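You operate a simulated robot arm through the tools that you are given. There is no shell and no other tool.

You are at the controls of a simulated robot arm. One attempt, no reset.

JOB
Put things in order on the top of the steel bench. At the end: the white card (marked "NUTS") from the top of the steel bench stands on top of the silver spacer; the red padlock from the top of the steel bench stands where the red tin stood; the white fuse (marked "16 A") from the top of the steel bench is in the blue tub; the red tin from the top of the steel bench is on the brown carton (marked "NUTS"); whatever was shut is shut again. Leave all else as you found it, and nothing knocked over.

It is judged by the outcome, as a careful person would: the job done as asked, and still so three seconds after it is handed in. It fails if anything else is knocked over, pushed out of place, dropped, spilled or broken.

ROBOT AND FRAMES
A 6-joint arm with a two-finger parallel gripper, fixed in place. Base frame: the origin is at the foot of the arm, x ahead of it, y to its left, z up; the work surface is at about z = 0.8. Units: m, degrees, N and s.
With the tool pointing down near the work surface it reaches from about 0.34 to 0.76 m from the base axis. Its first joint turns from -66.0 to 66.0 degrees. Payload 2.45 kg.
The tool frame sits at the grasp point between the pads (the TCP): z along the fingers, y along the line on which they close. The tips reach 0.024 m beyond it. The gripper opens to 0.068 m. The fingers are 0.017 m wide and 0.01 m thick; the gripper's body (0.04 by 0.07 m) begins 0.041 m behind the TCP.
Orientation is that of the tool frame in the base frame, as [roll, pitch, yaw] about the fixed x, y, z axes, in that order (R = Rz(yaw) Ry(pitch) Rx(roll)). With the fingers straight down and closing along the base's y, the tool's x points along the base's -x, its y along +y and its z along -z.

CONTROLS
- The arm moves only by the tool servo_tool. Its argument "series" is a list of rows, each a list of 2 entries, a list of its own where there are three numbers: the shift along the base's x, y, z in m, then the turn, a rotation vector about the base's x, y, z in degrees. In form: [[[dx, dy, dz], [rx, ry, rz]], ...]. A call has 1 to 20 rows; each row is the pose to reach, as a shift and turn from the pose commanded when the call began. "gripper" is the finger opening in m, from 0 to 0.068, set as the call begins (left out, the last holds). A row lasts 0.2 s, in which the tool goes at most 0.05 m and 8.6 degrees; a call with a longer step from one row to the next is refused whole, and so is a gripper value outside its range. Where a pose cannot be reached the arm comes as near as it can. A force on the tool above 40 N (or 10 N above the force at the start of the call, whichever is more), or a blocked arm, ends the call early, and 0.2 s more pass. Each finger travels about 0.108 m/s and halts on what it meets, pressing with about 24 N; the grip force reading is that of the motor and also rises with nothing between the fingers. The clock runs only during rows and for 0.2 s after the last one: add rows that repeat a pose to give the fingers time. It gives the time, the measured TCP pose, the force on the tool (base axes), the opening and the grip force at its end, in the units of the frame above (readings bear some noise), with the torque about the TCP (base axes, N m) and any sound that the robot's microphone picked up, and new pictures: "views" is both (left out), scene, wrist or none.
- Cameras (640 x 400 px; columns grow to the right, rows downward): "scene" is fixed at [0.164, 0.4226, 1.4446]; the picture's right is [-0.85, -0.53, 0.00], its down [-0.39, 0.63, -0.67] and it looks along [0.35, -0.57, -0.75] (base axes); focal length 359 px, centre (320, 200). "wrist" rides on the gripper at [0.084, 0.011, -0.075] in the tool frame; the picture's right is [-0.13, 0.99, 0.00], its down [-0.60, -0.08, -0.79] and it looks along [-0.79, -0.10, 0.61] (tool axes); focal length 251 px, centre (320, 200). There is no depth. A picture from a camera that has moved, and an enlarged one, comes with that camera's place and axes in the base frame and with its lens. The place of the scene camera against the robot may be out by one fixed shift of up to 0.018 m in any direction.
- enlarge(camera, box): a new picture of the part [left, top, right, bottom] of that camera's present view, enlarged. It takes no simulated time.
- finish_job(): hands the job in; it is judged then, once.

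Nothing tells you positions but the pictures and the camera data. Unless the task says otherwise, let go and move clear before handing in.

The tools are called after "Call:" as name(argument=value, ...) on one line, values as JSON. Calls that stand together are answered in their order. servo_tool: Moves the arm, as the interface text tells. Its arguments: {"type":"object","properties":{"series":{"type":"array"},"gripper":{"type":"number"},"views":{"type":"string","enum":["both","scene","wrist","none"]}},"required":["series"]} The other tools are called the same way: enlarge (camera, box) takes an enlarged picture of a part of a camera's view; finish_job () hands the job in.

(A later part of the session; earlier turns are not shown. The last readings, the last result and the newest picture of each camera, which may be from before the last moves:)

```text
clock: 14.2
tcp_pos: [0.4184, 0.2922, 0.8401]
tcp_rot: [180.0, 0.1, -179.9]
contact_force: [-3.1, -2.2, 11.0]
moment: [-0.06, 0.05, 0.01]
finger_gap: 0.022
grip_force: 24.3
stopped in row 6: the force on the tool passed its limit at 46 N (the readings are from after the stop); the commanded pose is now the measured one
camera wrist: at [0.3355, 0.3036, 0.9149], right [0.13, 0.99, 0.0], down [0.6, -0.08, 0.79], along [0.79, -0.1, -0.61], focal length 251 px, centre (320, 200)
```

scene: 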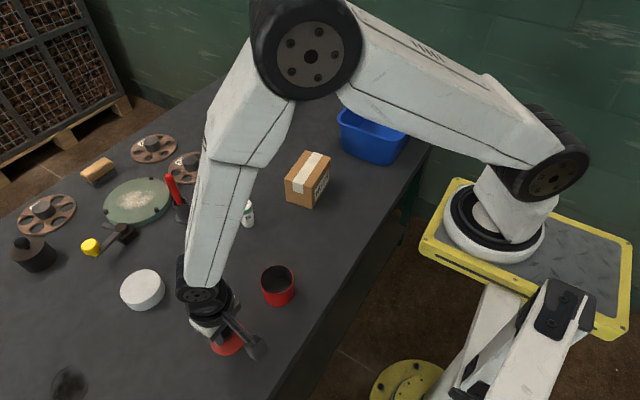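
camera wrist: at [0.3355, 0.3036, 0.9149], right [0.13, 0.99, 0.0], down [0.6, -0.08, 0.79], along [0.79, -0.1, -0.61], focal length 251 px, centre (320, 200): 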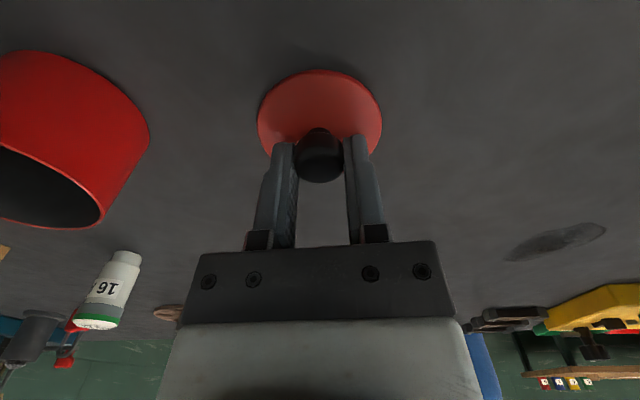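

The lid has touched down on the bench. I release, rise clear, and check that it lies flat.

Call:
servo_tool(series=[[[0, 0, 0.0005], [0, 0, 0]], [[0, 0, 0.0005], [0, 0, 0]], [[0, 0, 0.0005], [0, 0, 0]], [[0, 0, 0.03], [0, 0, 0]], [[0, 0, 0.07], [0, 0, 0]], [[0, 0, 0.11], [0, 0, 0]], [[0, 0, 0.11], [0, 0, 0]]], gripper=0.068)

Call:
enlarge(camera="wrist", box=[120, 0, 420, 150])

Call:
enlarge(camera="scene", box=[180, 240, 330, 380])

```text
clock: 15.8
tcp_pos: [0.4205, 0.2919, 0.9503]
tcp_rot: [179.9, -0.1, -180.0]
contact_force: [-0.7, 1.0, -0.5]
moment: [-0.02, -0.01, 0.02]
finger_gap: 0.068
grip_force: 0.1
camera wrist: at [0.3358, 0.3034, 1.024], right [0.13, 0.99, 0.0], down [0.6, -0.08, 0.79], along [0.79, -0.1, -0.61], focal length 251 px, centre (320, 200)
```

scene: 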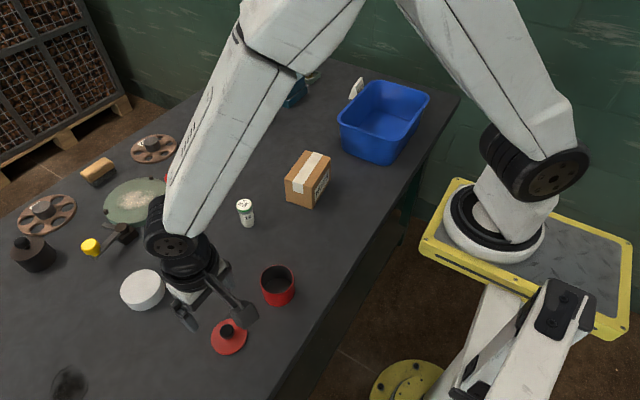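
wrist: 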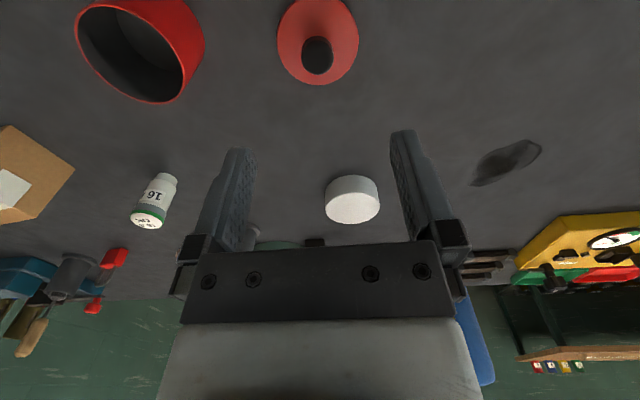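

```text
2.13 times, centred on (270, 75) of wrist
camera zoom: at [0.3358, 0.3034, 1.024], right [0.13, 0.99, 0.0], down [0.6, -0.08, 0.79], along [0.79, -0.1, -0.61], focal length 536 px, centre (427, 467)
```

zoom: 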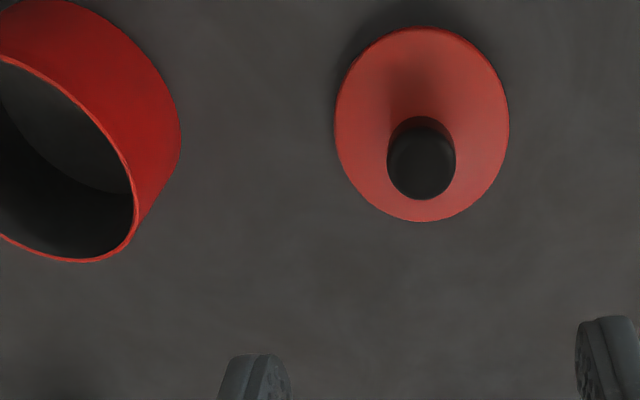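

```text
2.86 times, centred on (255, 310) of scene
camera zoom: at [0.164, 0.4226, 1.4446], right [-0.85, -0.53, 0.0], down [-0.39, 0.63, -0.67], along [0.35, -0.57, -0.75], focal length 1027 px, centre (506, -114)
```

zoom: 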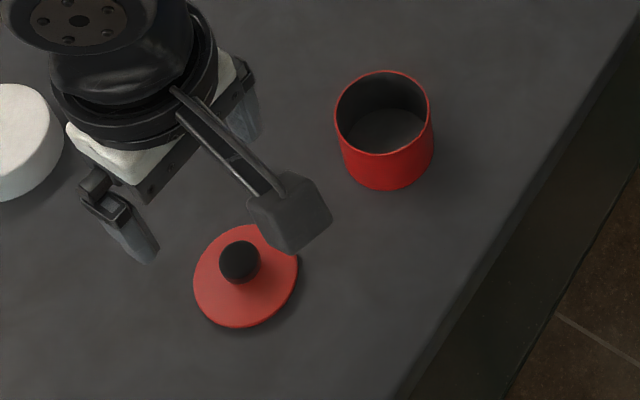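

The lid lies flat. Now I go back over the tin body (same x, y as when gripping the lid) and lower around it to grip the body.

Call:
servo_tool(series=[[[-0.006, -0.04, 0], [0, 0, 0]], [[-0.014, -0.08, 0], [0, 0, 0]], [[-0.0229, -0.1203, 0], [0, 0, 0]], [[-0.0229, -0.1203, -0.04], [0, 0, 0]], [[-0.0229, -0.1203, -0.07], [0, 0, 0]], [[-0.0229, -0.1203, -0.07], [0, 0, 0]]], views="wrist")

Call:
enlarge(camera="wrist", box=[200, 0, 440, 240])

```text
clock: 17.2
tcp_pos: [0.397, 0.1717, 0.8781]
tcp_rot: [179.9, 0.0, 180.0]
contact_force: [-0.2, -0.5, -0.9]
moment: [0.0, 0.0, -0.01]
finger_gap: 0.0679
grip_force: 0.0
camera wrist: at [0.3127, 0.183, 0.9531], right [0.13, 0.99, 0.0], down [0.6, -0.08, 0.79], along [0.79, -0.1, -0.61], focal length 251 px, centre (320, 200)
```

wrist: 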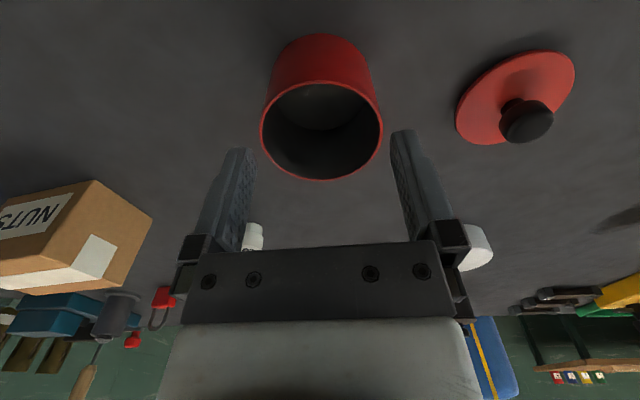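

```text
1.67 times, centred on (320, 120) of wrist
camera zoom: at [0.3127, 0.183, 0.9531], right [0.13, 0.99, 0.0], down [0.6, -0.08, 0.79], along [0.79, -0.1, -0.61], focal length 419 px, centre (320, 333)
```

zoom: 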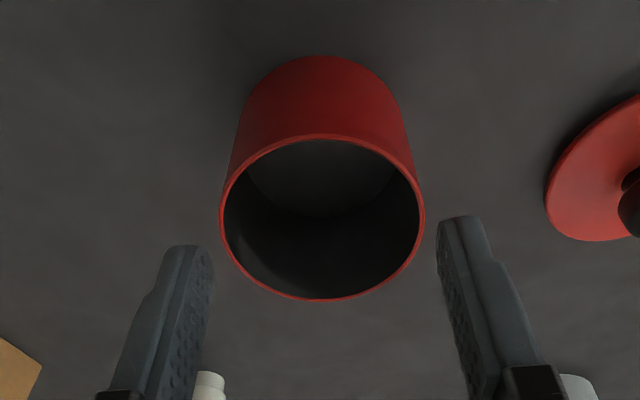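

The body is centred between the fingers. I descend and close on it.

Call:
servo_tool(series=[[[0, 0, -0.02], [0, 0, 0]], [[0, 0, -0.04], [0, 0, 0]], [[0, 0, -0.046], [0, 0, 0]], [[0, 0, -0.046], [0, 0, 0]]], views="none")

Call:
servo_tool(series=[[[0, 0, 0], [0, 0, 0]], [[0, 0, 0], [0, 0, 0]], [[0, 0, 0], [0, 0, 0]]], gripper=0.0, views="wrist")

```text
clock: 18.2
tcp_pos: [0.3977, 0.1702, 0.8328]
tcp_rot: [-180.0, 0.0, 179.9]
contact_force: [0.1, -0.9, 0.5]
moment: [0.03, -0.03, -0.02]
finger_gap: 0.0681
grip_force: 0.0
```

```text
clock: 19.0
tcp_pos: [0.3964, 0.1701, 0.8334]
tcp_rot: [180.0, 0.1, -180.0]
contact_force: [-0.5, -0.4, -0.4]
moment: [-0.09, 0.0, -0.01]
finger_gap: 0.0595
grip_force: 24.0
camera wrist: at [0.3126, 0.1828, 0.9081], right [0.13, 0.99, 0.0], down [0.6, -0.08, 0.79], along [0.79, -0.1, -0.61], focal length 251 px, centre (320, 200)
```

wrist: 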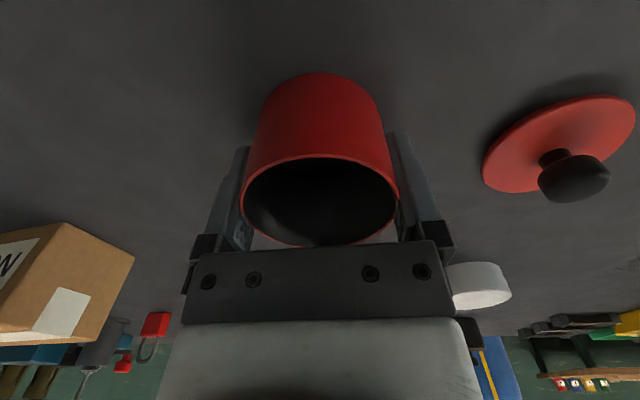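

The body is held at 0.0595 m with no snap. I lift it to z = 0.98, carry it over the carton top centre at (0.4965, -0.089), and check before lowering.

Call:
servo_tool(series=[[[0, 0, 0.02], [0, 0, 0]], [[0, 0, 0.06], [0, 0, 0]], [[0, 0, 0.1], [0, 0, 0]], [[0, 0, 0.14], [0, 0, 0]], [[0.015, -0.03, 0.14], [0, 0, 0]], [[0.03, -0.07, 0.14], [0, 0, 0]], [[0.045, -0.11, 0.14], [0, 0, 0]], [[0.06, -0.15, 0.14], [0, 0, 0]], [[0.075, -0.19, 0.14], [0, 0, 0]], [[0.09, -0.23, 0.14], [0, 0, 0]], [[0.0995, -0.2595, 0.14], [0, 0, 0]], [[0.0995, -0.2595, 0.12], [0, 0, 0]], [[0.0995, -0.2595, 0.12], [0, 0, 0]]])

Call:
enlarge(camera="scene", box=[240, 120, 360, 230])

Call:
enlarge(camera="wrist", box=[180, 0, 460, 240])

```text
clock: 21.8
tcp_pos: [0.4971, -0.0883, 0.9534]
tcp_rot: [180.0, -0.1, 180.0]
contact_force: [0.3, 0.0, -2.9]
moment: [-0.03, -0.06, -0.04]
finger_gap: 0.0588
grip_force: 24.3
camera wrist: at [0.4121, -0.0763, 1.0281], right [0.13, 0.99, 0.0], down [0.6, -0.08, 0.79], along [0.79, -0.1, -0.61], focal length 251 px, centre (320, 200)
```

scene: 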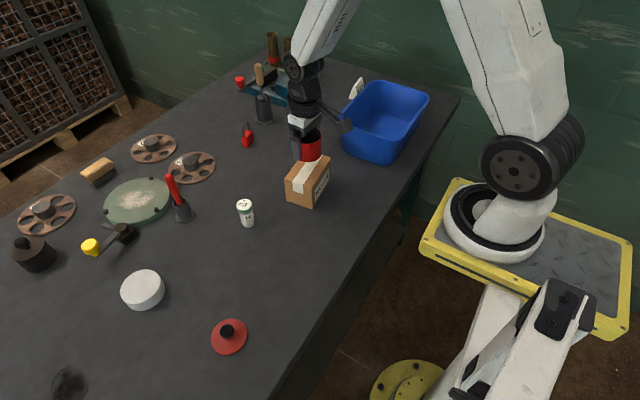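
wrist: 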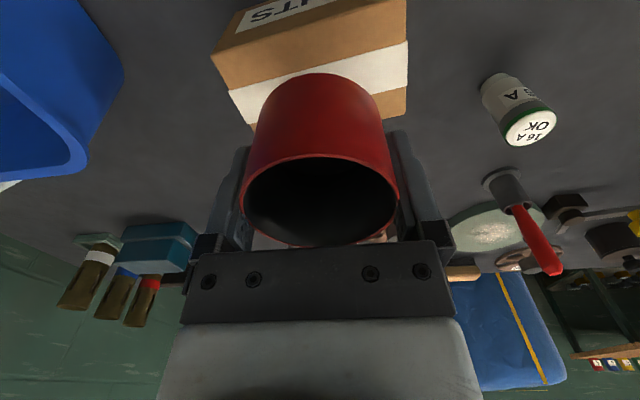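

```text
3.64 times, centred on (300, 175) of scene
camera zoom: at [0.1641, 0.4226, 1.4446], right [-0.85, -0.53, 0.0], down [-0.39, 0.63, -0.67], along [0.35, -0.57, -0.75], focal length 1307 px, centre (393, 291)
```

zoom: 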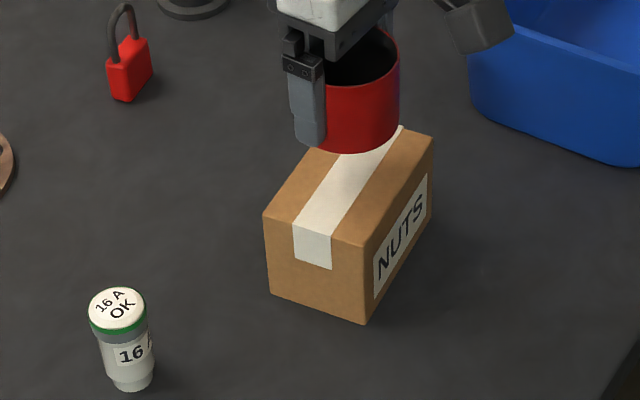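

```text
1.67 times, centred on (320, 120) of wrist
camera zoom: at [0.4121, -0.0763, 1.0281], right [0.13, 0.99, 0.0], down [0.6, -0.08, 0.79], along [0.79, -0.1, -0.61], focal length 419 px, centre (320, 333)
```

zoom: 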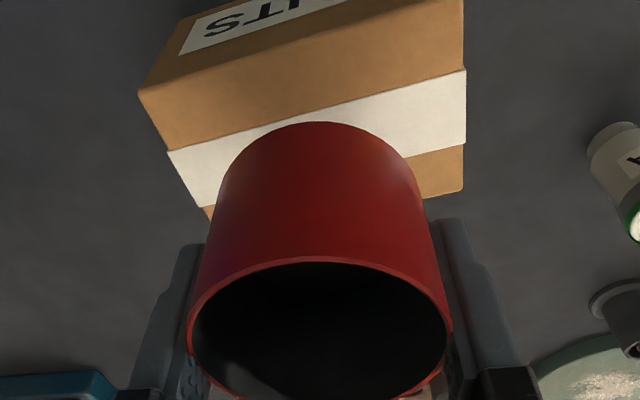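

The body hangs level over the carton and is aligned with the carton's centre. I lower to just above the surface, then in 1 mm steps.

Call:
servo_tool(series=[[[0, 0, -0.02], [0, 0, 0]], [[0, 0, -0.038], [0, 0, 0]], [[0, 0, -0.044], [0, 0, 0]], [[0, 0, -0.044], [0, 0, 0]]], views="none")

Call:
servo_tool(series=[[[0, 0, -0.001], [0, 0, 0]], [[0, 0, -0.002], [0, 0, 0]]], views="none")

```text
clock: 22.8
tcp_pos: [0.4974, -0.0882, 0.9092]
tcp_rot: [-179.9, 0.1, -180.0]
contact_force: [0.0, 0.6, -2.2]
moment: [0.0, -0.03, 0.01]
finger_gap: 0.0591
grip_force: 23.8
```

```text
clock: 23.4
tcp_pos: [0.4968, -0.0885, 0.909]
tcp_rot: [-180.0, 0.0, 180.0]
contact_force: [-4.2, 0.6, 11.2]
moment: [0.05, 0.23, -0.16]
finger_gap: 0.059
grip_force: 24.3
```

Contact: about 11 N upward. I release, then rise straight up and look.

Call:
servo_tool(series=[[[0, 0, 0.0005], [0, 0, 0]], [[0, 0, 0.0005], [0, 0, 0]], [[0, 0, 0.0005], [0, 0, 0]], [[0, 0, 0.03], [0, 0, 0]], [[0, 0, 0.07], [0, 0, 0]], [[0, 0, 0.07], [0, 0, 0]]], gripper=0.068)

Call:
enlarge(camera="scene", box=[240, 120, 360, 230])

Call:
enlarge(camera="wrist", box=[180, 0, 460, 240])

```text
clock: 24.8
tcp_pos: [0.496, -0.0879, 0.9786]
tcp_rot: [180.0, 0.0, -180.0]
contact_force: [0.2, 0.3, 0.4]
moment: [0.0, -0.02, 0.03]
finger_gap: 0.0681
grip_force: 0.0
camera wrist: at [0.4119, -0.0758, 1.0526], right [0.13, 0.99, 0.0], down [0.6, -0.08, 0.79], along [0.79, -0.1, -0.61], focal length 251 px, centre (320, 200)
```

scene: 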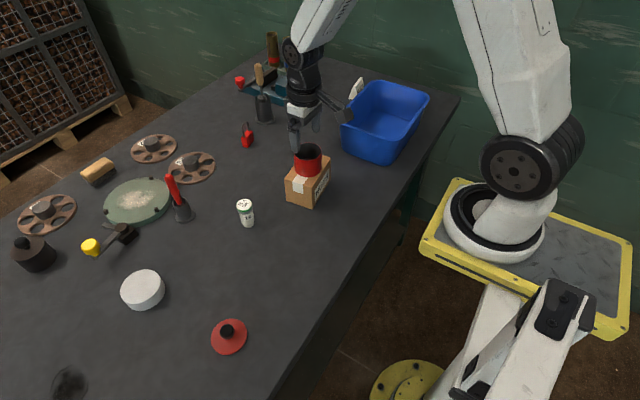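
wrist: 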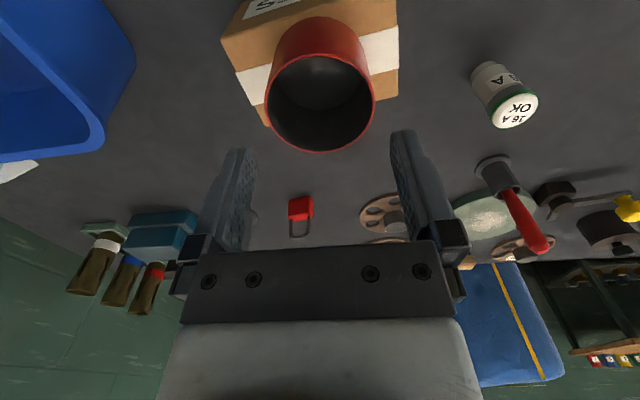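

```text
3.64 times, centred on (300, 175) of scene
camera zoom: at [0.164, 0.4226, 1.4446], right [-0.85, -0.53, 0.0], down [-0.39, 0.63, -0.67], along [0.35, -0.57, -0.75], focal length 1307 px, centre (393, 291)
```

zoom: 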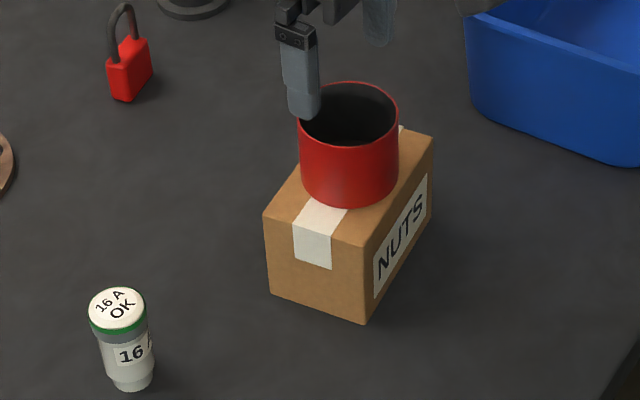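

```text
1.67 times, centred on (320, 120) of wrist
camera zoom: at [0.4119, -0.0758, 1.0526], right [0.13, 0.99, 0.0], down [0.6, -0.08, 0.79], along [0.79, -0.1, -0.61], focal length 419 px, centre (320, 333)
```

zoom: 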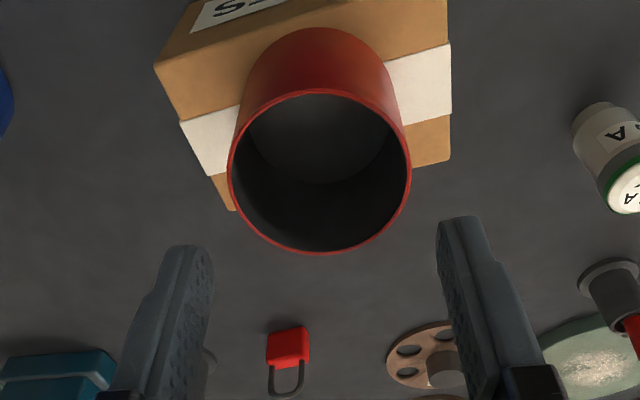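

The tin body stands well centred on the carton. Now I go back for the lid on the bench, repeating the pose at which I released it.

Call:
servo_tool(series=[[[-0.01, 0.045, 0.005], [0, 0, 0]], [[-0.018, 0.09, 0.005], [0, 0, 0]], [[-0.027, 0.135, 0.005], [0, 0, 0]], [[-0.036, 0.18, 0.005], [0, 0, 0]], [[-0.045, 0.225, 0.005], [0, 0, 0]], [[-0.054, 0.27, 0.005], [0, 0, 0]], [[-0.063, 0.315, 0], [0, 0, 0]], [[-0.072, 0.355, 0], [0, 0, 0]], [[-0.0763, 0.3793, 0], [0, 0, 0]], [[-0.0763, 0.3793, -0.04], [0, 0, 0]], [[-0.0763, 0.3793, -0.08], [0, 0, 0]], [[-0.0763, 0.3793, -0.08], [0, 0, 0]]])

Call:
enlarge(camera="wrist", box=[200, 0, 440, 240])

```text
clock: 27.4
tcp_pos: [0.4199, 0.2925, 0.8993]
tcp_rot: [180.0, 0.1, 180.0]
contact_force: [-0.3, -0.8, -0.5]
moment: [0.0, -0.02, 0.0]
finger_gap: 0.0678
grip_force: 0.0
camera wrist: at [0.3352, 0.3044, 0.9724], right [0.13, 0.99, 0.0], down [0.6, -0.08, 0.79], along [0.79, -0.1, -0.61], focal length 251 px, centre (320, 200)
```

scene: 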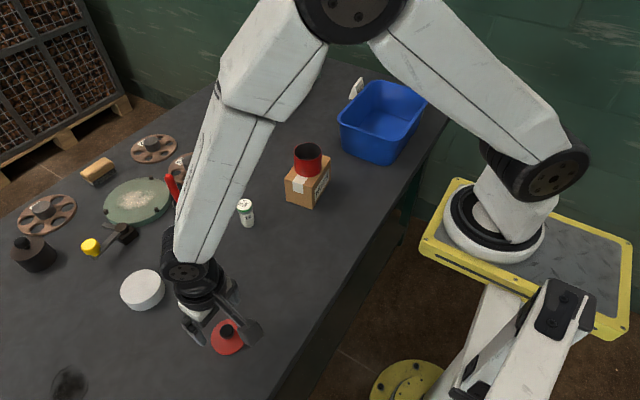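
wrist: 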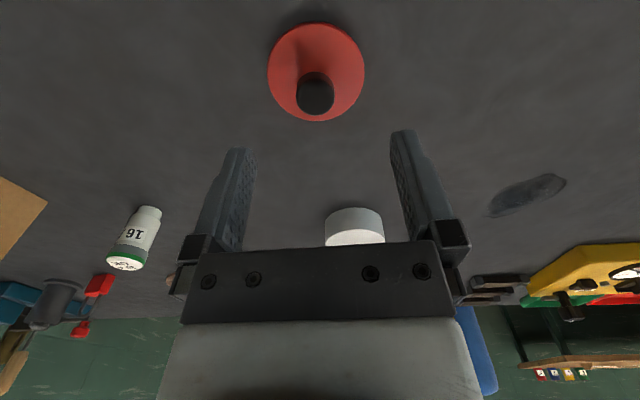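

```text
1.67 times, centred on (320, 120) of wrist
camera zoom: at [0.3352, 0.3044, 0.9724], right [0.13, 0.99, 0.0], down [0.6, -0.08, 0.79], along [0.79, -0.1, -0.61], focal length 419 px, centre (320, 333)
```

zoom: 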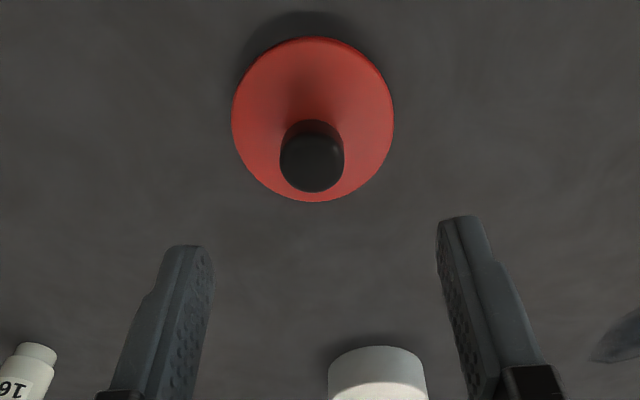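

The lid sits where I left it. I descend to the same grip height on the knob and close.

Call:
servo_tool(series=[[[0, 0, -0.03], [0, 0, 0]], [[0, 0, -0.057], [0, 0, 0]], [[0, 0, -0.057], [0, 0, 0]]], views="none")

Call:
servo_tool(series=[[[0, 0, 0], [0, 0, 0]], [[0, 0, 0], [0, 0, 0]], [[0, 0, 0], [0, 0, 0]], [[0, 0, 0], [0, 0, 0]]], gripper=0.0, views="wrist")

Call:
enlarge(camera="wrist", box=[220, 20, 420, 220])

```text
clock: 28.2
tcp_pos: [0.4192, 0.292, 0.8411]
tcp_rot: [179.9, 0.2, 180.0]
contact_force: [-0.5, 0.1, 0.1]
moment: [-0.01, 0.01, -0.02]
finger_gap: 0.068
grip_force: 0.1
```

```text
clock: 29.2
tcp_pos: [0.4186, 0.2935, 0.8403]
tcp_rot: [-180.0, 0.0, 180.0]
contact_force: [0.9, 0.5, 0.1]
moment: [0.0, -0.06, 0.0]
finger_gap: 0.0222
grip_force: 24.1
camera wrist: at [0.3357, 0.3043, 0.9155], right [0.13, 0.99, 0.0], down [0.6, -0.08, 0.79], along [0.79, -0.1, -0.61], focal length 251 px, centre (320, 200)
```

wrist: 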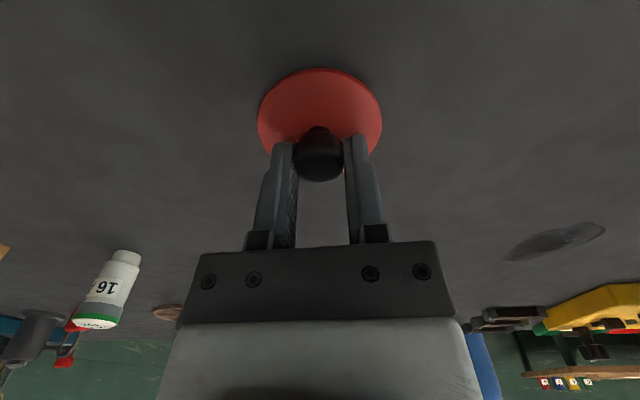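

```text
2.00 times, centred on (320, 120) of wrist
camera zoom: at [0.3357, 0.3043, 0.9155], right [0.13, 0.99, 0.0], down [0.6, -0.08, 0.79], along [0.79, -0.1, -0.61], focal length 503 px, centre (320, 360)
```

zoom: 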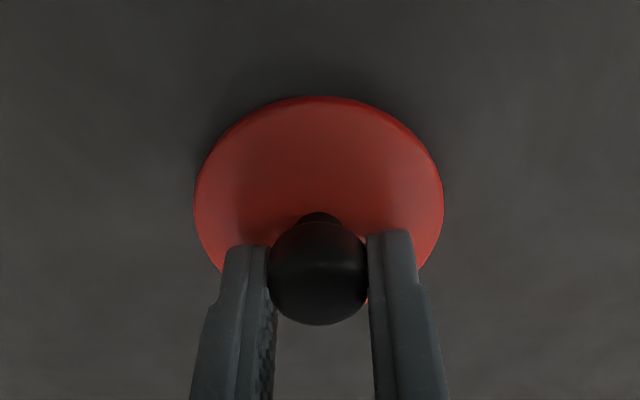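

The lid is held by its knob. I lift it, carry it back over the tin body on the carton, and check the alignment before lowering.

Call:
servo_tool(series=[[[0, 0, 0.03], [0, 0, 0]], [[0, 0, 0.07], [0, 0, 0]], [[0, 0, 0.11], [0, 0, 0]], [[0, 0, 0.15], [0, 0, 0]], [[0.009, -0.045, 0.16], [0, 0, 0]], [[0.018, -0.09, 0.16], [0, 0, 0]], [[0.027, -0.135, 0.16], [0, 0, 0]], [[0.036, -0.18, 0.16], [0, 0, 0]], [[0.045, -0.225, 0.16], [0, 0, 0]], [[0.054, -0.27, 0.16], [0, 0, 0]], [[0.063, -0.315, 0.16], [0, 0, 0]], [[0.072, -0.355, 0.16], [0, 0, 0]], [[0.0765, -0.3793, 0.16], [0, 0, 0]], [[0.0765, -0.3793, 0.15], [0, 0, 0]], [[0.0765, -0.3793, 0.15], [0, 0, 0]]])

Call:
enlarge(camera="wrist", box=[180, 0, 460, 240])

Call:
enlarge(camera="scene", box=[240, 90, 380, 220])

```text
clock: 32.4
tcp_pos: [0.4966, -0.089, 0.99]
tcp_rot: [-180.0, 0.0, 180.0]
contact_force: [0.4, -0.2, 0.0]
moment: [0.0, -0.01, 0.01]
finger_gap: 0.022
grip_force: 24.2
camera wrist: at [0.4118, -0.0771, 1.0651], right [0.13, 0.99, 0.0], down [0.6, -0.08, 0.79], along [0.79, -0.1, -0.61], focal length 251 px, centre (320, 200)
```

scene: 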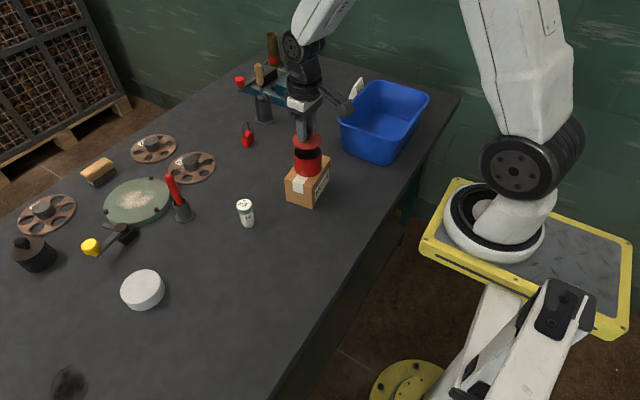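
wrist: 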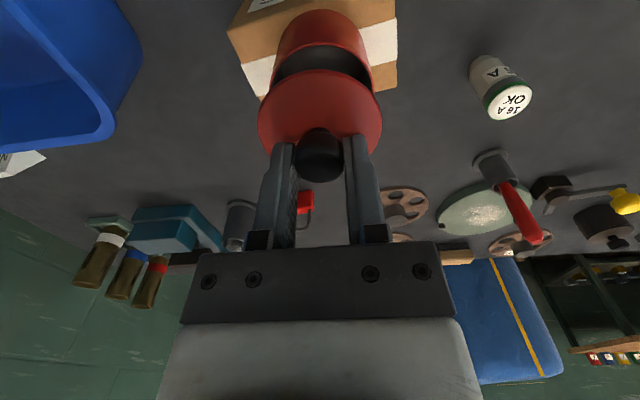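

```text
1.67 times, centred on (320, 120) of wrist
camera zoom: at [0.4118, -0.0771, 1.0651], right [0.13, 0.99, 0.0], down [0.6, -0.08, 0.79], along [0.79, -0.1, -0.61], focal length 419 px, centre (320, 333)
```

zoom: 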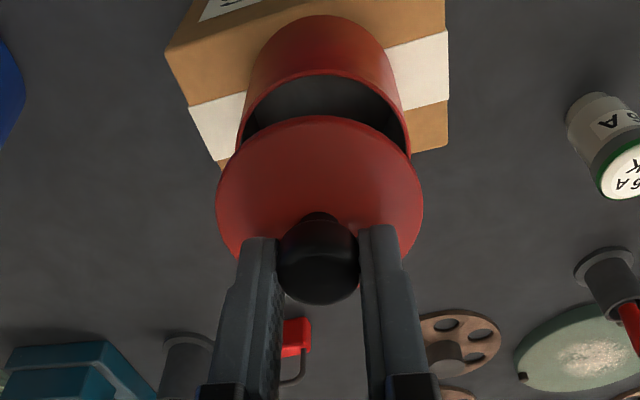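

```text
3.08 times, centred on (310, 155) of scene
camera zoom: at [0.164, 0.4226, 1.4446], right [-0.85, -0.53, 0.0], down [-0.39, 0.63, -0.67], along [0.35, -0.57, -0.75], focal length 1106 px, centre (351, 338)
```

zoom: 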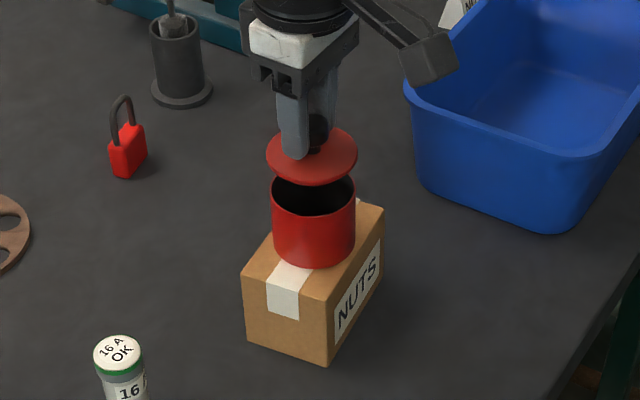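

The lid is about 1.2 mm to the -y side relative to the body, so I correct that and lower to just above seating, then go in 1 mm steps.

Call:
servo_tool(series=[[[0.0002, 0.0012, -0.01], [0, 0, 0]], [[0.0002, 0.0012, -0.02], [0, 0, 0]], [[0.0002, 0.0012, -0.02], [0, 0, 0]]], views="wrist")

Call:
enlarge(camera="wrist", box=[220, 20, 420, 200])

Call:
enlarge(camera="scene", box=[260, 110, 350, 190])

```text
clock: 33.2
tcp_pos: [0.4963, -0.0875, 0.9696]
tcp_rot: [-180.0, 0.0, 180.0]
contact_force: [-1.7, -0.7, 0.0]
moment: [-0.04, 0.0, -0.04]
finger_gap: 0.022
grip_force: 23.9
camera wrist: at [0.4121, -0.0755, 1.0451], right [0.13, 0.99, 0.0], down [0.6, -0.08, 0.79], along [0.79, -0.1, -0.61], focal length 251 px, centre (320, 200)
```

wrist: 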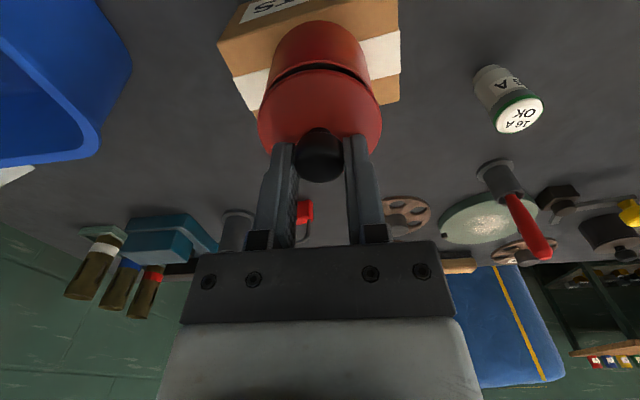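

```text
2.22 times, centred on (320, 110) of wrist
camera zoom: at [0.4121, -0.0755, 1.0451], right [0.13, 0.99, 0.0], down [0.6, -0.08, 0.79], along [0.79, -0.1, -0.61], focal length 559 px, centre (320, 400)
```

zoom: 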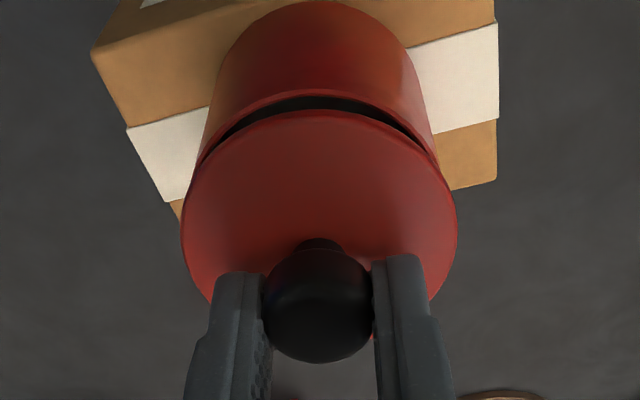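

```text
5.00 times, centred on (305, 150) of scene
camera zoom: at [0.164, 0.4226, 1.4446], right [-0.85, -0.53, 0.0], down [-0.39, 0.63, -0.67], along [0.35, -0.57, -0.75], focal length 1797 px, centre (395, 450)
```

zoom: 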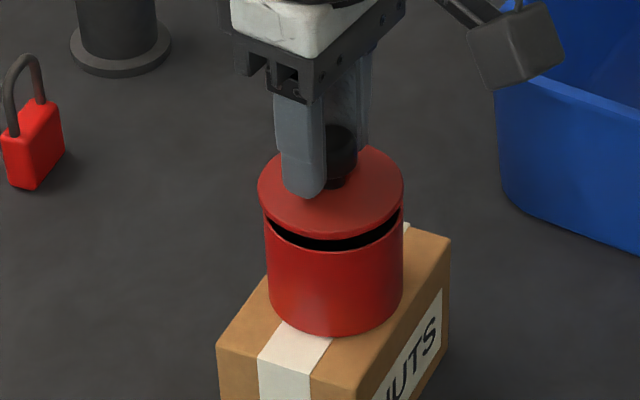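

Alignment looks good with about 8–9 mm to go. I lower in small steps toward seating.

Call:
servo_tool(series=[[[0, 0, -0.002], [0, 0, 0]], [[0, 0, -0.004], [0, 0, 0]], [[0, 0, -0.006], [0, 0, 0]], [[0, 0, -0.007], [0, 0, 0]], [[0, 0, -0.007], [0, 0, 0]]], views="wrist")

Call:
enlarge(camera="scene", box=[260, 110, 350, 190])

```text
clock: 34.4
tcp_pos: [0.4973, -0.0872, 0.9636]
tcp_rot: [-179.9, 0.1, -180.0]
contact_force: [-0.6, 0.1, -0.6]
moment: [-0.01, 0.0, -0.01]
finger_gap: 0.0221
grip_force: 23.8
camera wrist: at [0.4127, -0.0749, 1.0383], right [0.13, 0.99, 0.0], down [0.6, -0.08, 0.79], along [0.79, -0.1, -0.61], focal length 251 px, centre (320, 200)
```

wrist: 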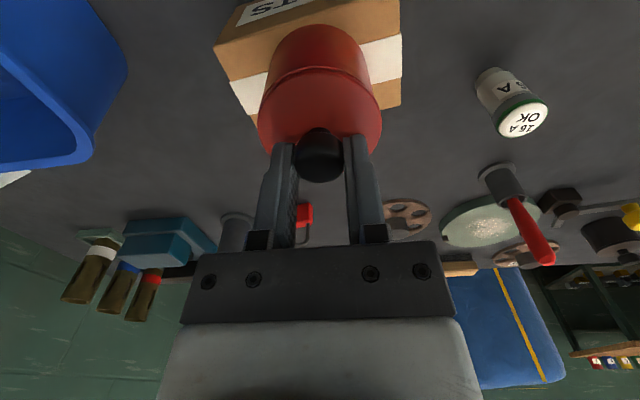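

```text
5.00 times, centred on (305, 150) of scene
camera zoom: at [0.164, 0.4226, 1.4447], right [-0.85, -0.53, 0.0], down [-0.39, 0.63, -0.67], along [0.35, -0.57, -0.75], focal length 1797 px, centre (395, 450)
```

zoom: 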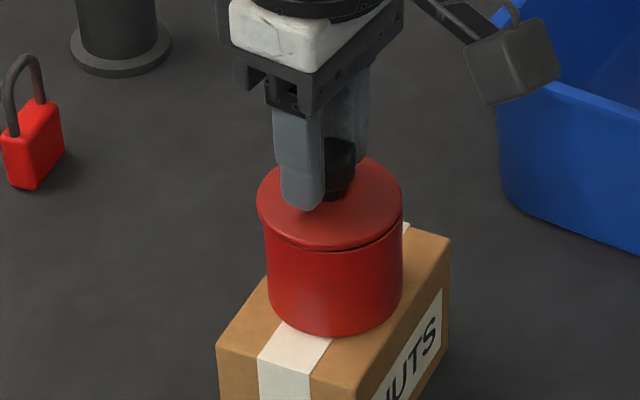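

The lid is a millimetre or two above the rim. I continue in 1 mm steps.

Call:
servo_tool(series=[[[0, -0.0004, -0.001], [0, 0, 0]], [[0, -0.0004, -0.002], [0, 0, 0]], [[0, -0.0004, -0.002], [0, 0, 0]]], views="none")

```text
clock: 35.2
tcp_pos: [0.4976, -0.0869, 0.9621]
tcp_rot: [-180.0, 0.0, -179.9]
contact_force: [0.3, 0.5, -0.3]
moment: [-0.01, 0.02, 0.02]
finger_gap: 0.022
grip_force: 24.0
```

Call:
servo_tool(series=[[[0, 0, -0.0005], [0, 0, 0]], [[0, 0, -0.001], [0, 0, 0]], [[0, 0, -0.001], [0, 0, 0]]], views="none")

```text
clock: 36.0
tcp_pos: [0.4964, -0.0864, 0.9619]
tcp_rot: [-179.9, 0.1, -179.9]
contact_force: [-8.4, -1.2, 25.8]
moment: [0.0, 0.57, 0.02]
finger_gap: 0.0219
grip_force: 24.2
heard: snap
```

It snapped shut with a firm press. I ease off slightly, release, and rise clear to check.

Call:
servo_tool(series=[[[0, 0, 0.0006], [0, 0, 0]], [[0, 0, 0.0006], [0, 0, 0]]], views="none")

Call:
servo_tool(series=[[[0, 0, 0], [0, 0, 0]], [[0, 0, 0], [0, 0, 0]], [[0, 0, 0], [0, 0, 0]], [[0, 0, 0.03], [0, 0, 0]], [[0, 0, 0.07], [0, 0, 0]], [[0, 0, 0.07], [0, 0, 0]]], gripper=0.068)

Call:
enlarge(camera="scene", box=[240, 110, 360, 220])

Call:
enlarge(camera="wrist", box=[180, 0, 460, 240])

```text
clock: 36.6
tcp_pos: [0.4963, -0.087, 0.9616]
tcp_rot: [179.9, 0.2, -180.0]
contact_force: [-5.1, -0.1, 22.7]
moment: [-0.02, 0.23, 0.03]
finger_gap: 0.0219
grip_force: 24.1
```

```text
clock: 38.0
tcp_pos: [0.4966, -0.0891, 1.0312]
tcp_rot: [-180.0, 0.1, 179.9]
contact_force: [-0.2, -0.4, -0.1]
moment: [0.02, 0.0, -0.05]
finger_gap: 0.0679
grip_force: 0.0
camera wrist: at [0.4127, -0.076, 1.1063], right [0.13, 0.99, 0.0], down [0.6, -0.08, 0.79], along [0.79, -0.1, -0.61], focal length 251 px, centre (320, 200)
```

scene: 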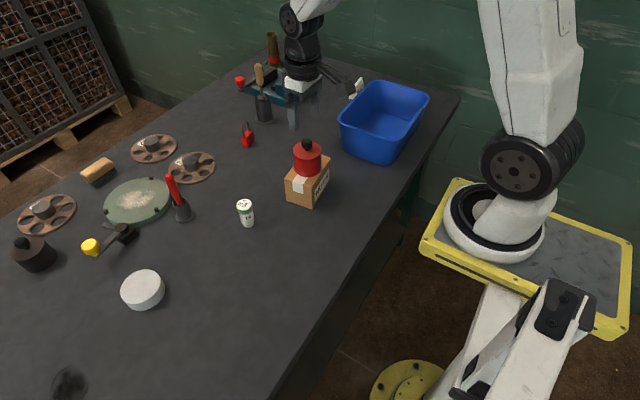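
wrist: 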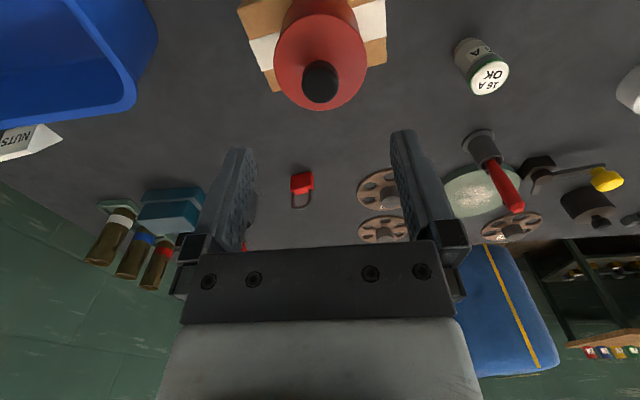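

```text
3.64 times, centred on (300, 165) of scene
camera zoom: at [0.164, 0.4226, 1.4446], right [-0.85, -0.53, 0.0], down [-0.39, 0.63, -0.67], along [0.35, -0.57, -0.75], focal length 1307 px, centre (393, 327)
```

zoom: 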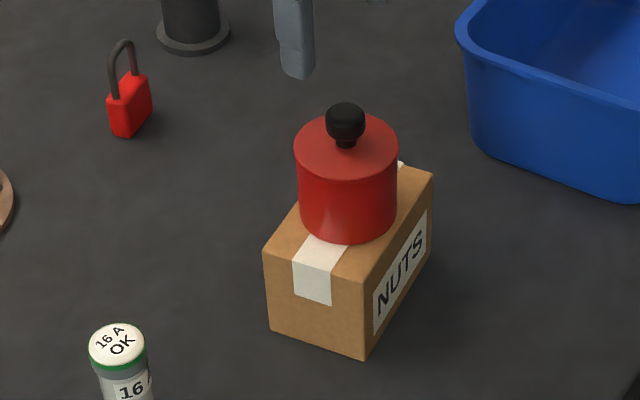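

```text
1.67 times, centred on (320, 120) of wrist
camera zoom: at [0.4127, -0.076, 1.1063], right [0.13, 0.99, 0.0], down [0.6, -0.08, 0.79], along [0.79, -0.1, -0.61], focal length 419 px, centre (320, 333)
```

zoom: 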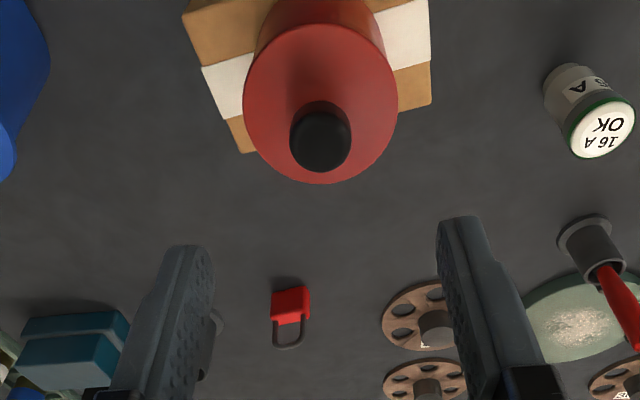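

The tin stands shut on the carton. Next is the padlock near (0.73, -0.15); I move the wrist closer to see its shape and heading.

Call:
servo_tool(series=[[[0.04, -0.01, 0], [0, 0, 0]], [[0.08, -0.02, 0], [0, 0, 0]], [[0.12, -0.03, -0.01], [0, 0, 0]], [[0.155, -0.045, -0.03], [0, 0, 0]], [[0.1634, -0.05, -0.05], [0, 0, 0]], [[0.1634, -0.05, -0.05], [0, 0, 0]]])

Call:
enlarge(camera="wrist", box=[240, 60, 400, 200])

```text
clock: 39.4
tcp_pos: [0.6612, -0.1372, 0.9818]
tcp_rot: [-180.0, 0.1, 180.0]
contact_force: [0.0, -0.8, 0.7]
moment: [-0.02, 0.02, 0.06]
finger_gap: 0.0683
grip_force: 0.1
camera wrist: at [0.5768, -0.1257, 1.0559], right [0.13, 0.99, 0.0], down [0.6, -0.08, 0.79], along [0.79, -0.1, -0.61], focal length 251 px, centre (320, 200)
```

scene: 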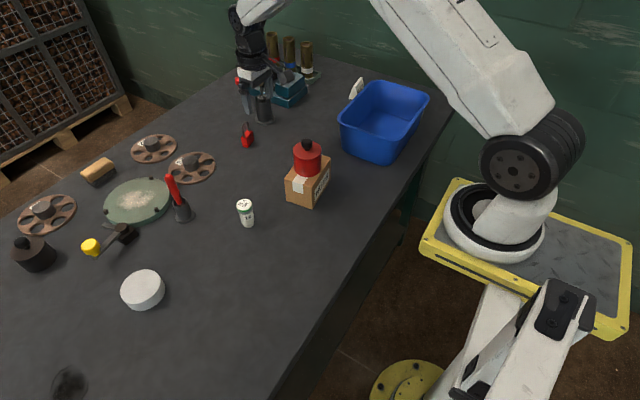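
wrist: 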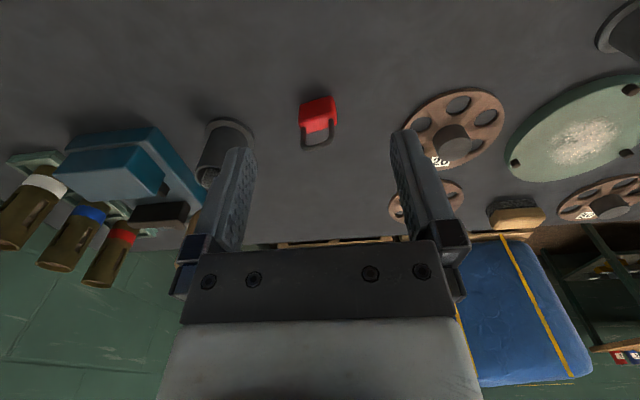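

```text
2.86 times, centred on (320, 130) of wrist
camera zoom: at [0.5768, -0.1257, 1.0559], right [0.13, 0.99, 0.0], down [0.6, -0.08, 0.79], along [0.79, -0.1, -0.61], focal length 718 px, centre (320, 400)
```

zoom: 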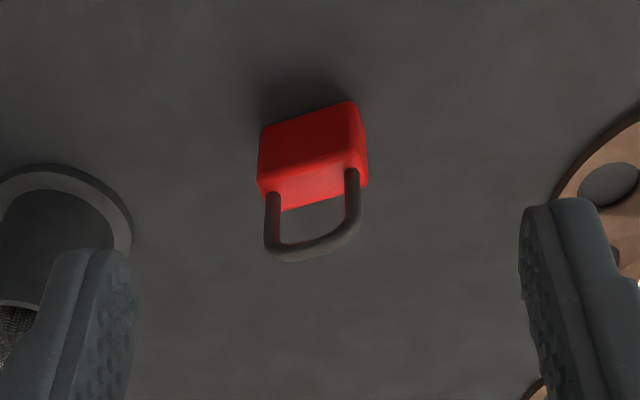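

The padlock stands upright with its shackle up. I enlarge more to get the corners.

Call:
enlarge(camera="wrist", box=[290, 85, 350, 160])

Call:
enlarge(camera="scene", box=[225, 110, 275, 160])

```text
5.33 times, centred on (320, 122) of wrist
camera zoom: at [0.5768, -0.1257, 1.0559], right [0.13, 0.99, 0.0], down [0.6, -0.08, 0.79], along [0.79, -0.1, -0.61], focal length 1341 px, centre (320, 613)
```

zoom: 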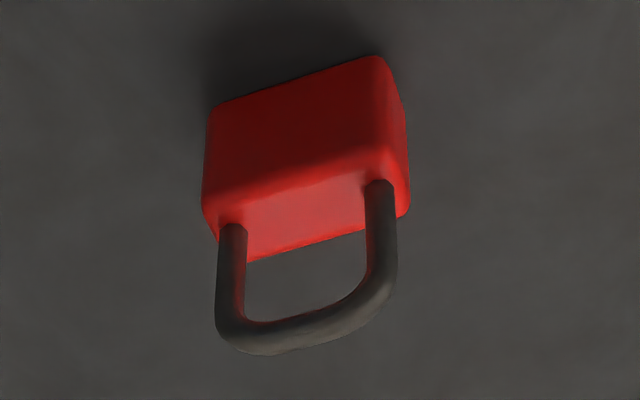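

```text
8.00 times, centred on (250, 135) of scene
camera zoom: at [0.164, 0.4226, 1.4446], right [-0.85, -0.53, 0.0], down [-0.39, 0.63, -0.67], along [0.35, -0.57, -0.75], focal length 2875 px, centre (880, 720)
```

zoom: 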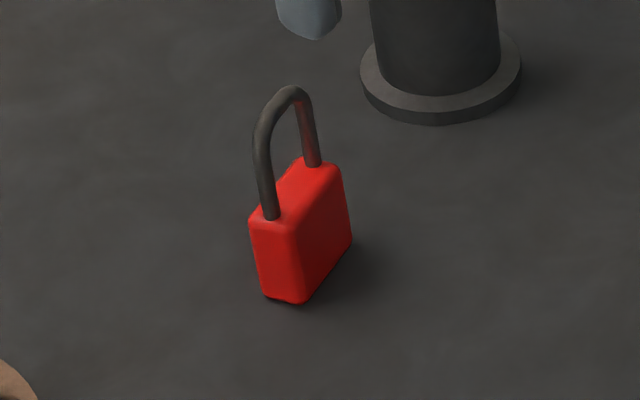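

The padlock is about 0.036 wide and 0.015 thick, centred near (0.736, -0.1475), turned about +11° from the y axis, with its shackle top near z = 0.873. I turn the tool by 11° and go above it.

Call:
servo_tool(series=[[[0.025, -0.003, 0], [0, 0, 6]], [[0.05, -0.006, -0.01], [0, 0, 11.3]], [[0.0748, -0.0098, -0.03], [0, 0, 11.3]], [[0.0748, -0.0098, -0.06], [0, 0, 11.3]], [[0.0748, -0.0098, -0.06], [0, 0, 11.3]]])

Call:
enlarge(camera="wrist", box=[220, 20, 420, 220])

Call:
enlarge(camera="scene", box=[215, 80, 295, 160])

```text
clock: 40.6
tcp_pos: [0.7348, -0.1472, 0.9215]
tcp_rot: [-179.9, 0.0, -168.7]
contact_force: [-1.0, -0.2, -0.3]
moment: [-0.01, -0.03, 0.02]
finger_gap: 0.0681
grip_force: 0.1
camera wrist: at [0.6506, -0.1511, 0.996], right [-0.07, 1.0, 0.0], down [0.61, 0.04, 0.79], along [0.79, 0.05, -0.61], focal length 251 px, centre (320, 200)
```

scene: 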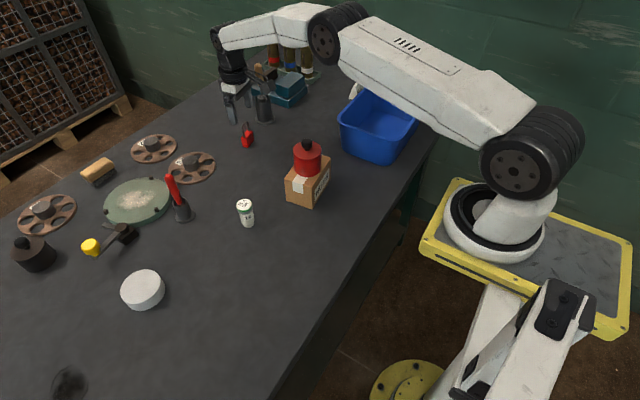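
wrist: 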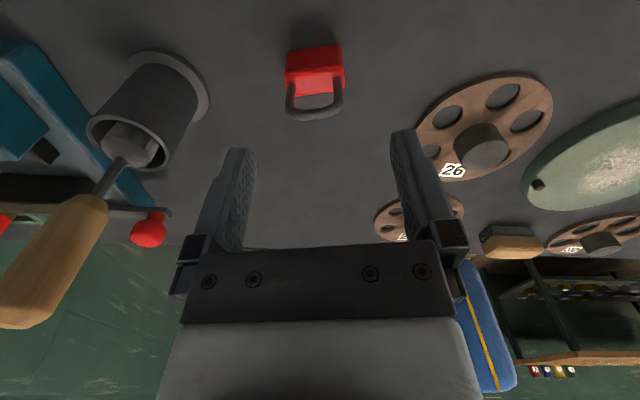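

```text
2.00 times, centred on (320, 120) of wrist
camera zoom: at [0.6506, -0.1511, 0.996], right [-0.07, 1.0, 0.0], down [0.61, 0.04, 0.79], along [0.79, 0.05, -0.61], focal length 503 px, centre (320, 360)
```

zoom: 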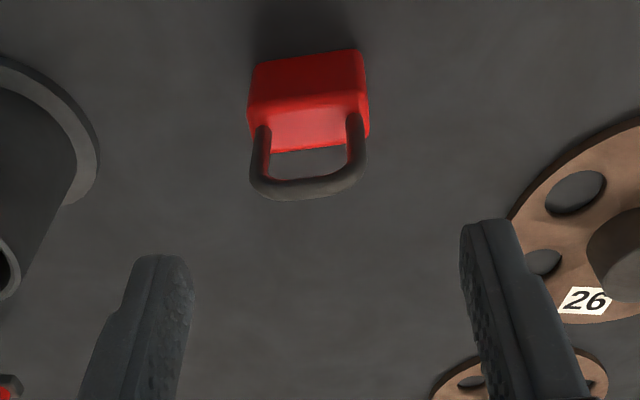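

```text
5.00 times, centred on (255, 120) of scene
camera zoom: at [0.164, 0.4226, 1.4446], right [-0.85, -0.53, 0.0], down [-0.39, 0.63, -0.67], along [0.35, -0.57, -0.75], focal length 1797 px, centre (645, 600)
```

zoom: 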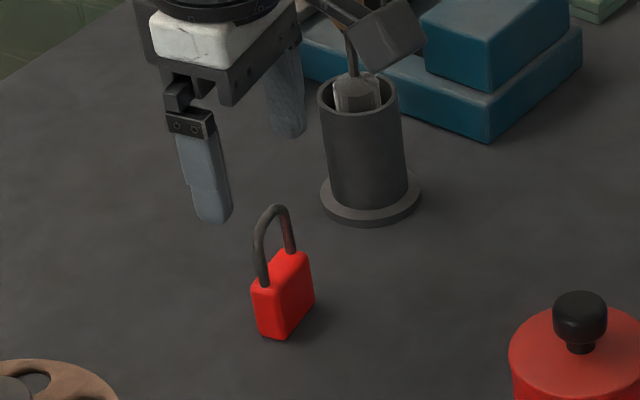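

The padlock is centred under the tool and the yaw matches within 1°. I descend to z = 0.840 (palm just above the shackle) and close.

Call:
servo_tool(series=[[[-0.0005, -0.0008, -0.03], [0, 0, 0]], [[-0.0005, -0.0008, -0.06], [0, 0, 0]], [[-0.0005, -0.0008, -0.075], [0, 0, 0]], [[-0.0005, -0.0008, -0.081], [0, 0, 0]], [[-0.0005, -0.0008, -0.081], [0, 0, 0]]])

Call:
enlarge(camera="wrist", box=[220, 80, 420, 260])

```text
clock: 41.8
tcp_pos: [0.7356, -0.1469, 0.8401]
tcp_rot: [180.0, 0.1, -168.7]
contact_force: [0.7, 0.3, -0.2]
moment: [-0.02, 0.01, -0.04]
finger_gap: 0.0684
grip_force: 0.1
camera wrist: at [0.6501, -0.1522, 0.915], right [-0.07, 1.0, 0.0], down [0.61, 0.04, 0.79], along [0.79, 0.05, -0.61], focal length 251 px, centre (320, 200)
```

scene: 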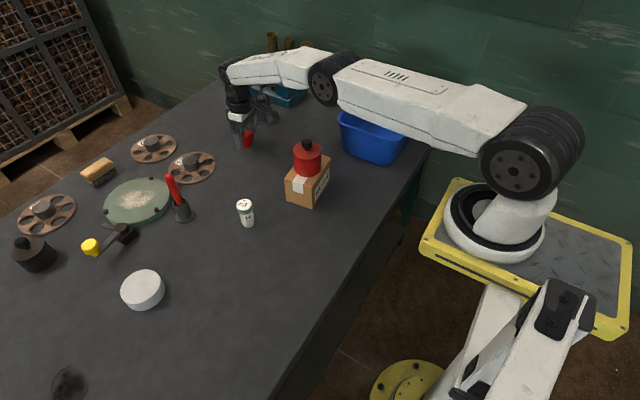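
wrist: 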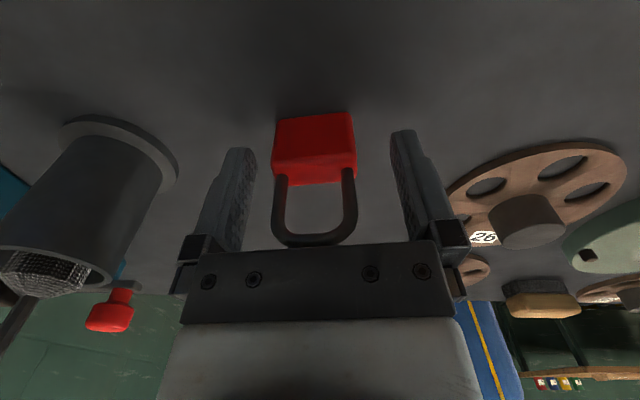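

```text
2.22 times, centred on (320, 170) of wrist
camera zoom: at [0.6501, -0.1522, 0.915], right [-0.07, 1.0, 0.0], down [0.61, 0.04, 0.79], along [0.79, 0.05, -0.61], focal length 559 px, centre (320, 267)
```

zoom: 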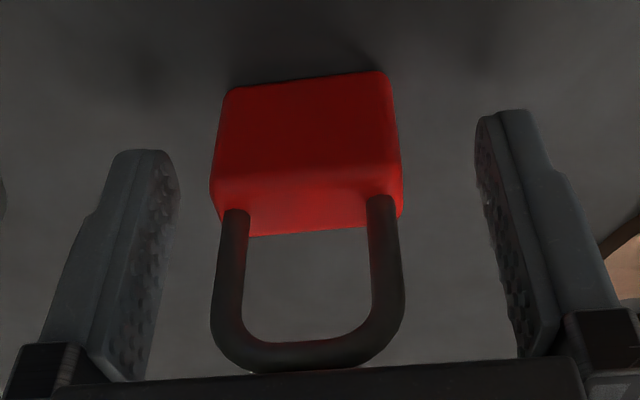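

The padlock body sits between the pads, with the shackle just clear of the palm. Closing now.

Call:
servo_tool(series=[[[0, 0, 0], [0, 0, 0]], [[0, 0, 0], [0, 0, 0]], [[0, 0, 0], [0, 0, 0]], [[0, 0, 0], [0, 0, 0]]], gripper=0.0, views="wrist")

```text
clock: 42.8
tcp_pos: [0.7349, -0.1484, 0.84]
tcp_rot: [-180.0, -0.1, -168.7]
contact_force: [0.1, 0.1, 0.1]
moment: [-0.03, 0.0, 0.01]
finger_gap: 0.0395
grip_force: 24.0
camera wrist: at [0.6502, -0.1522, 0.9152], right [-0.07, 1.0, 0.0], down [0.61, 0.04, 0.79], along [0.79, 0.05, -0.61], focal length 251 px, centre (320, 200)
```

wrist: 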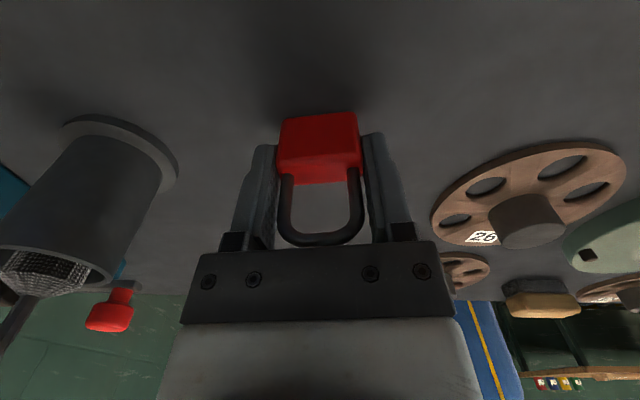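

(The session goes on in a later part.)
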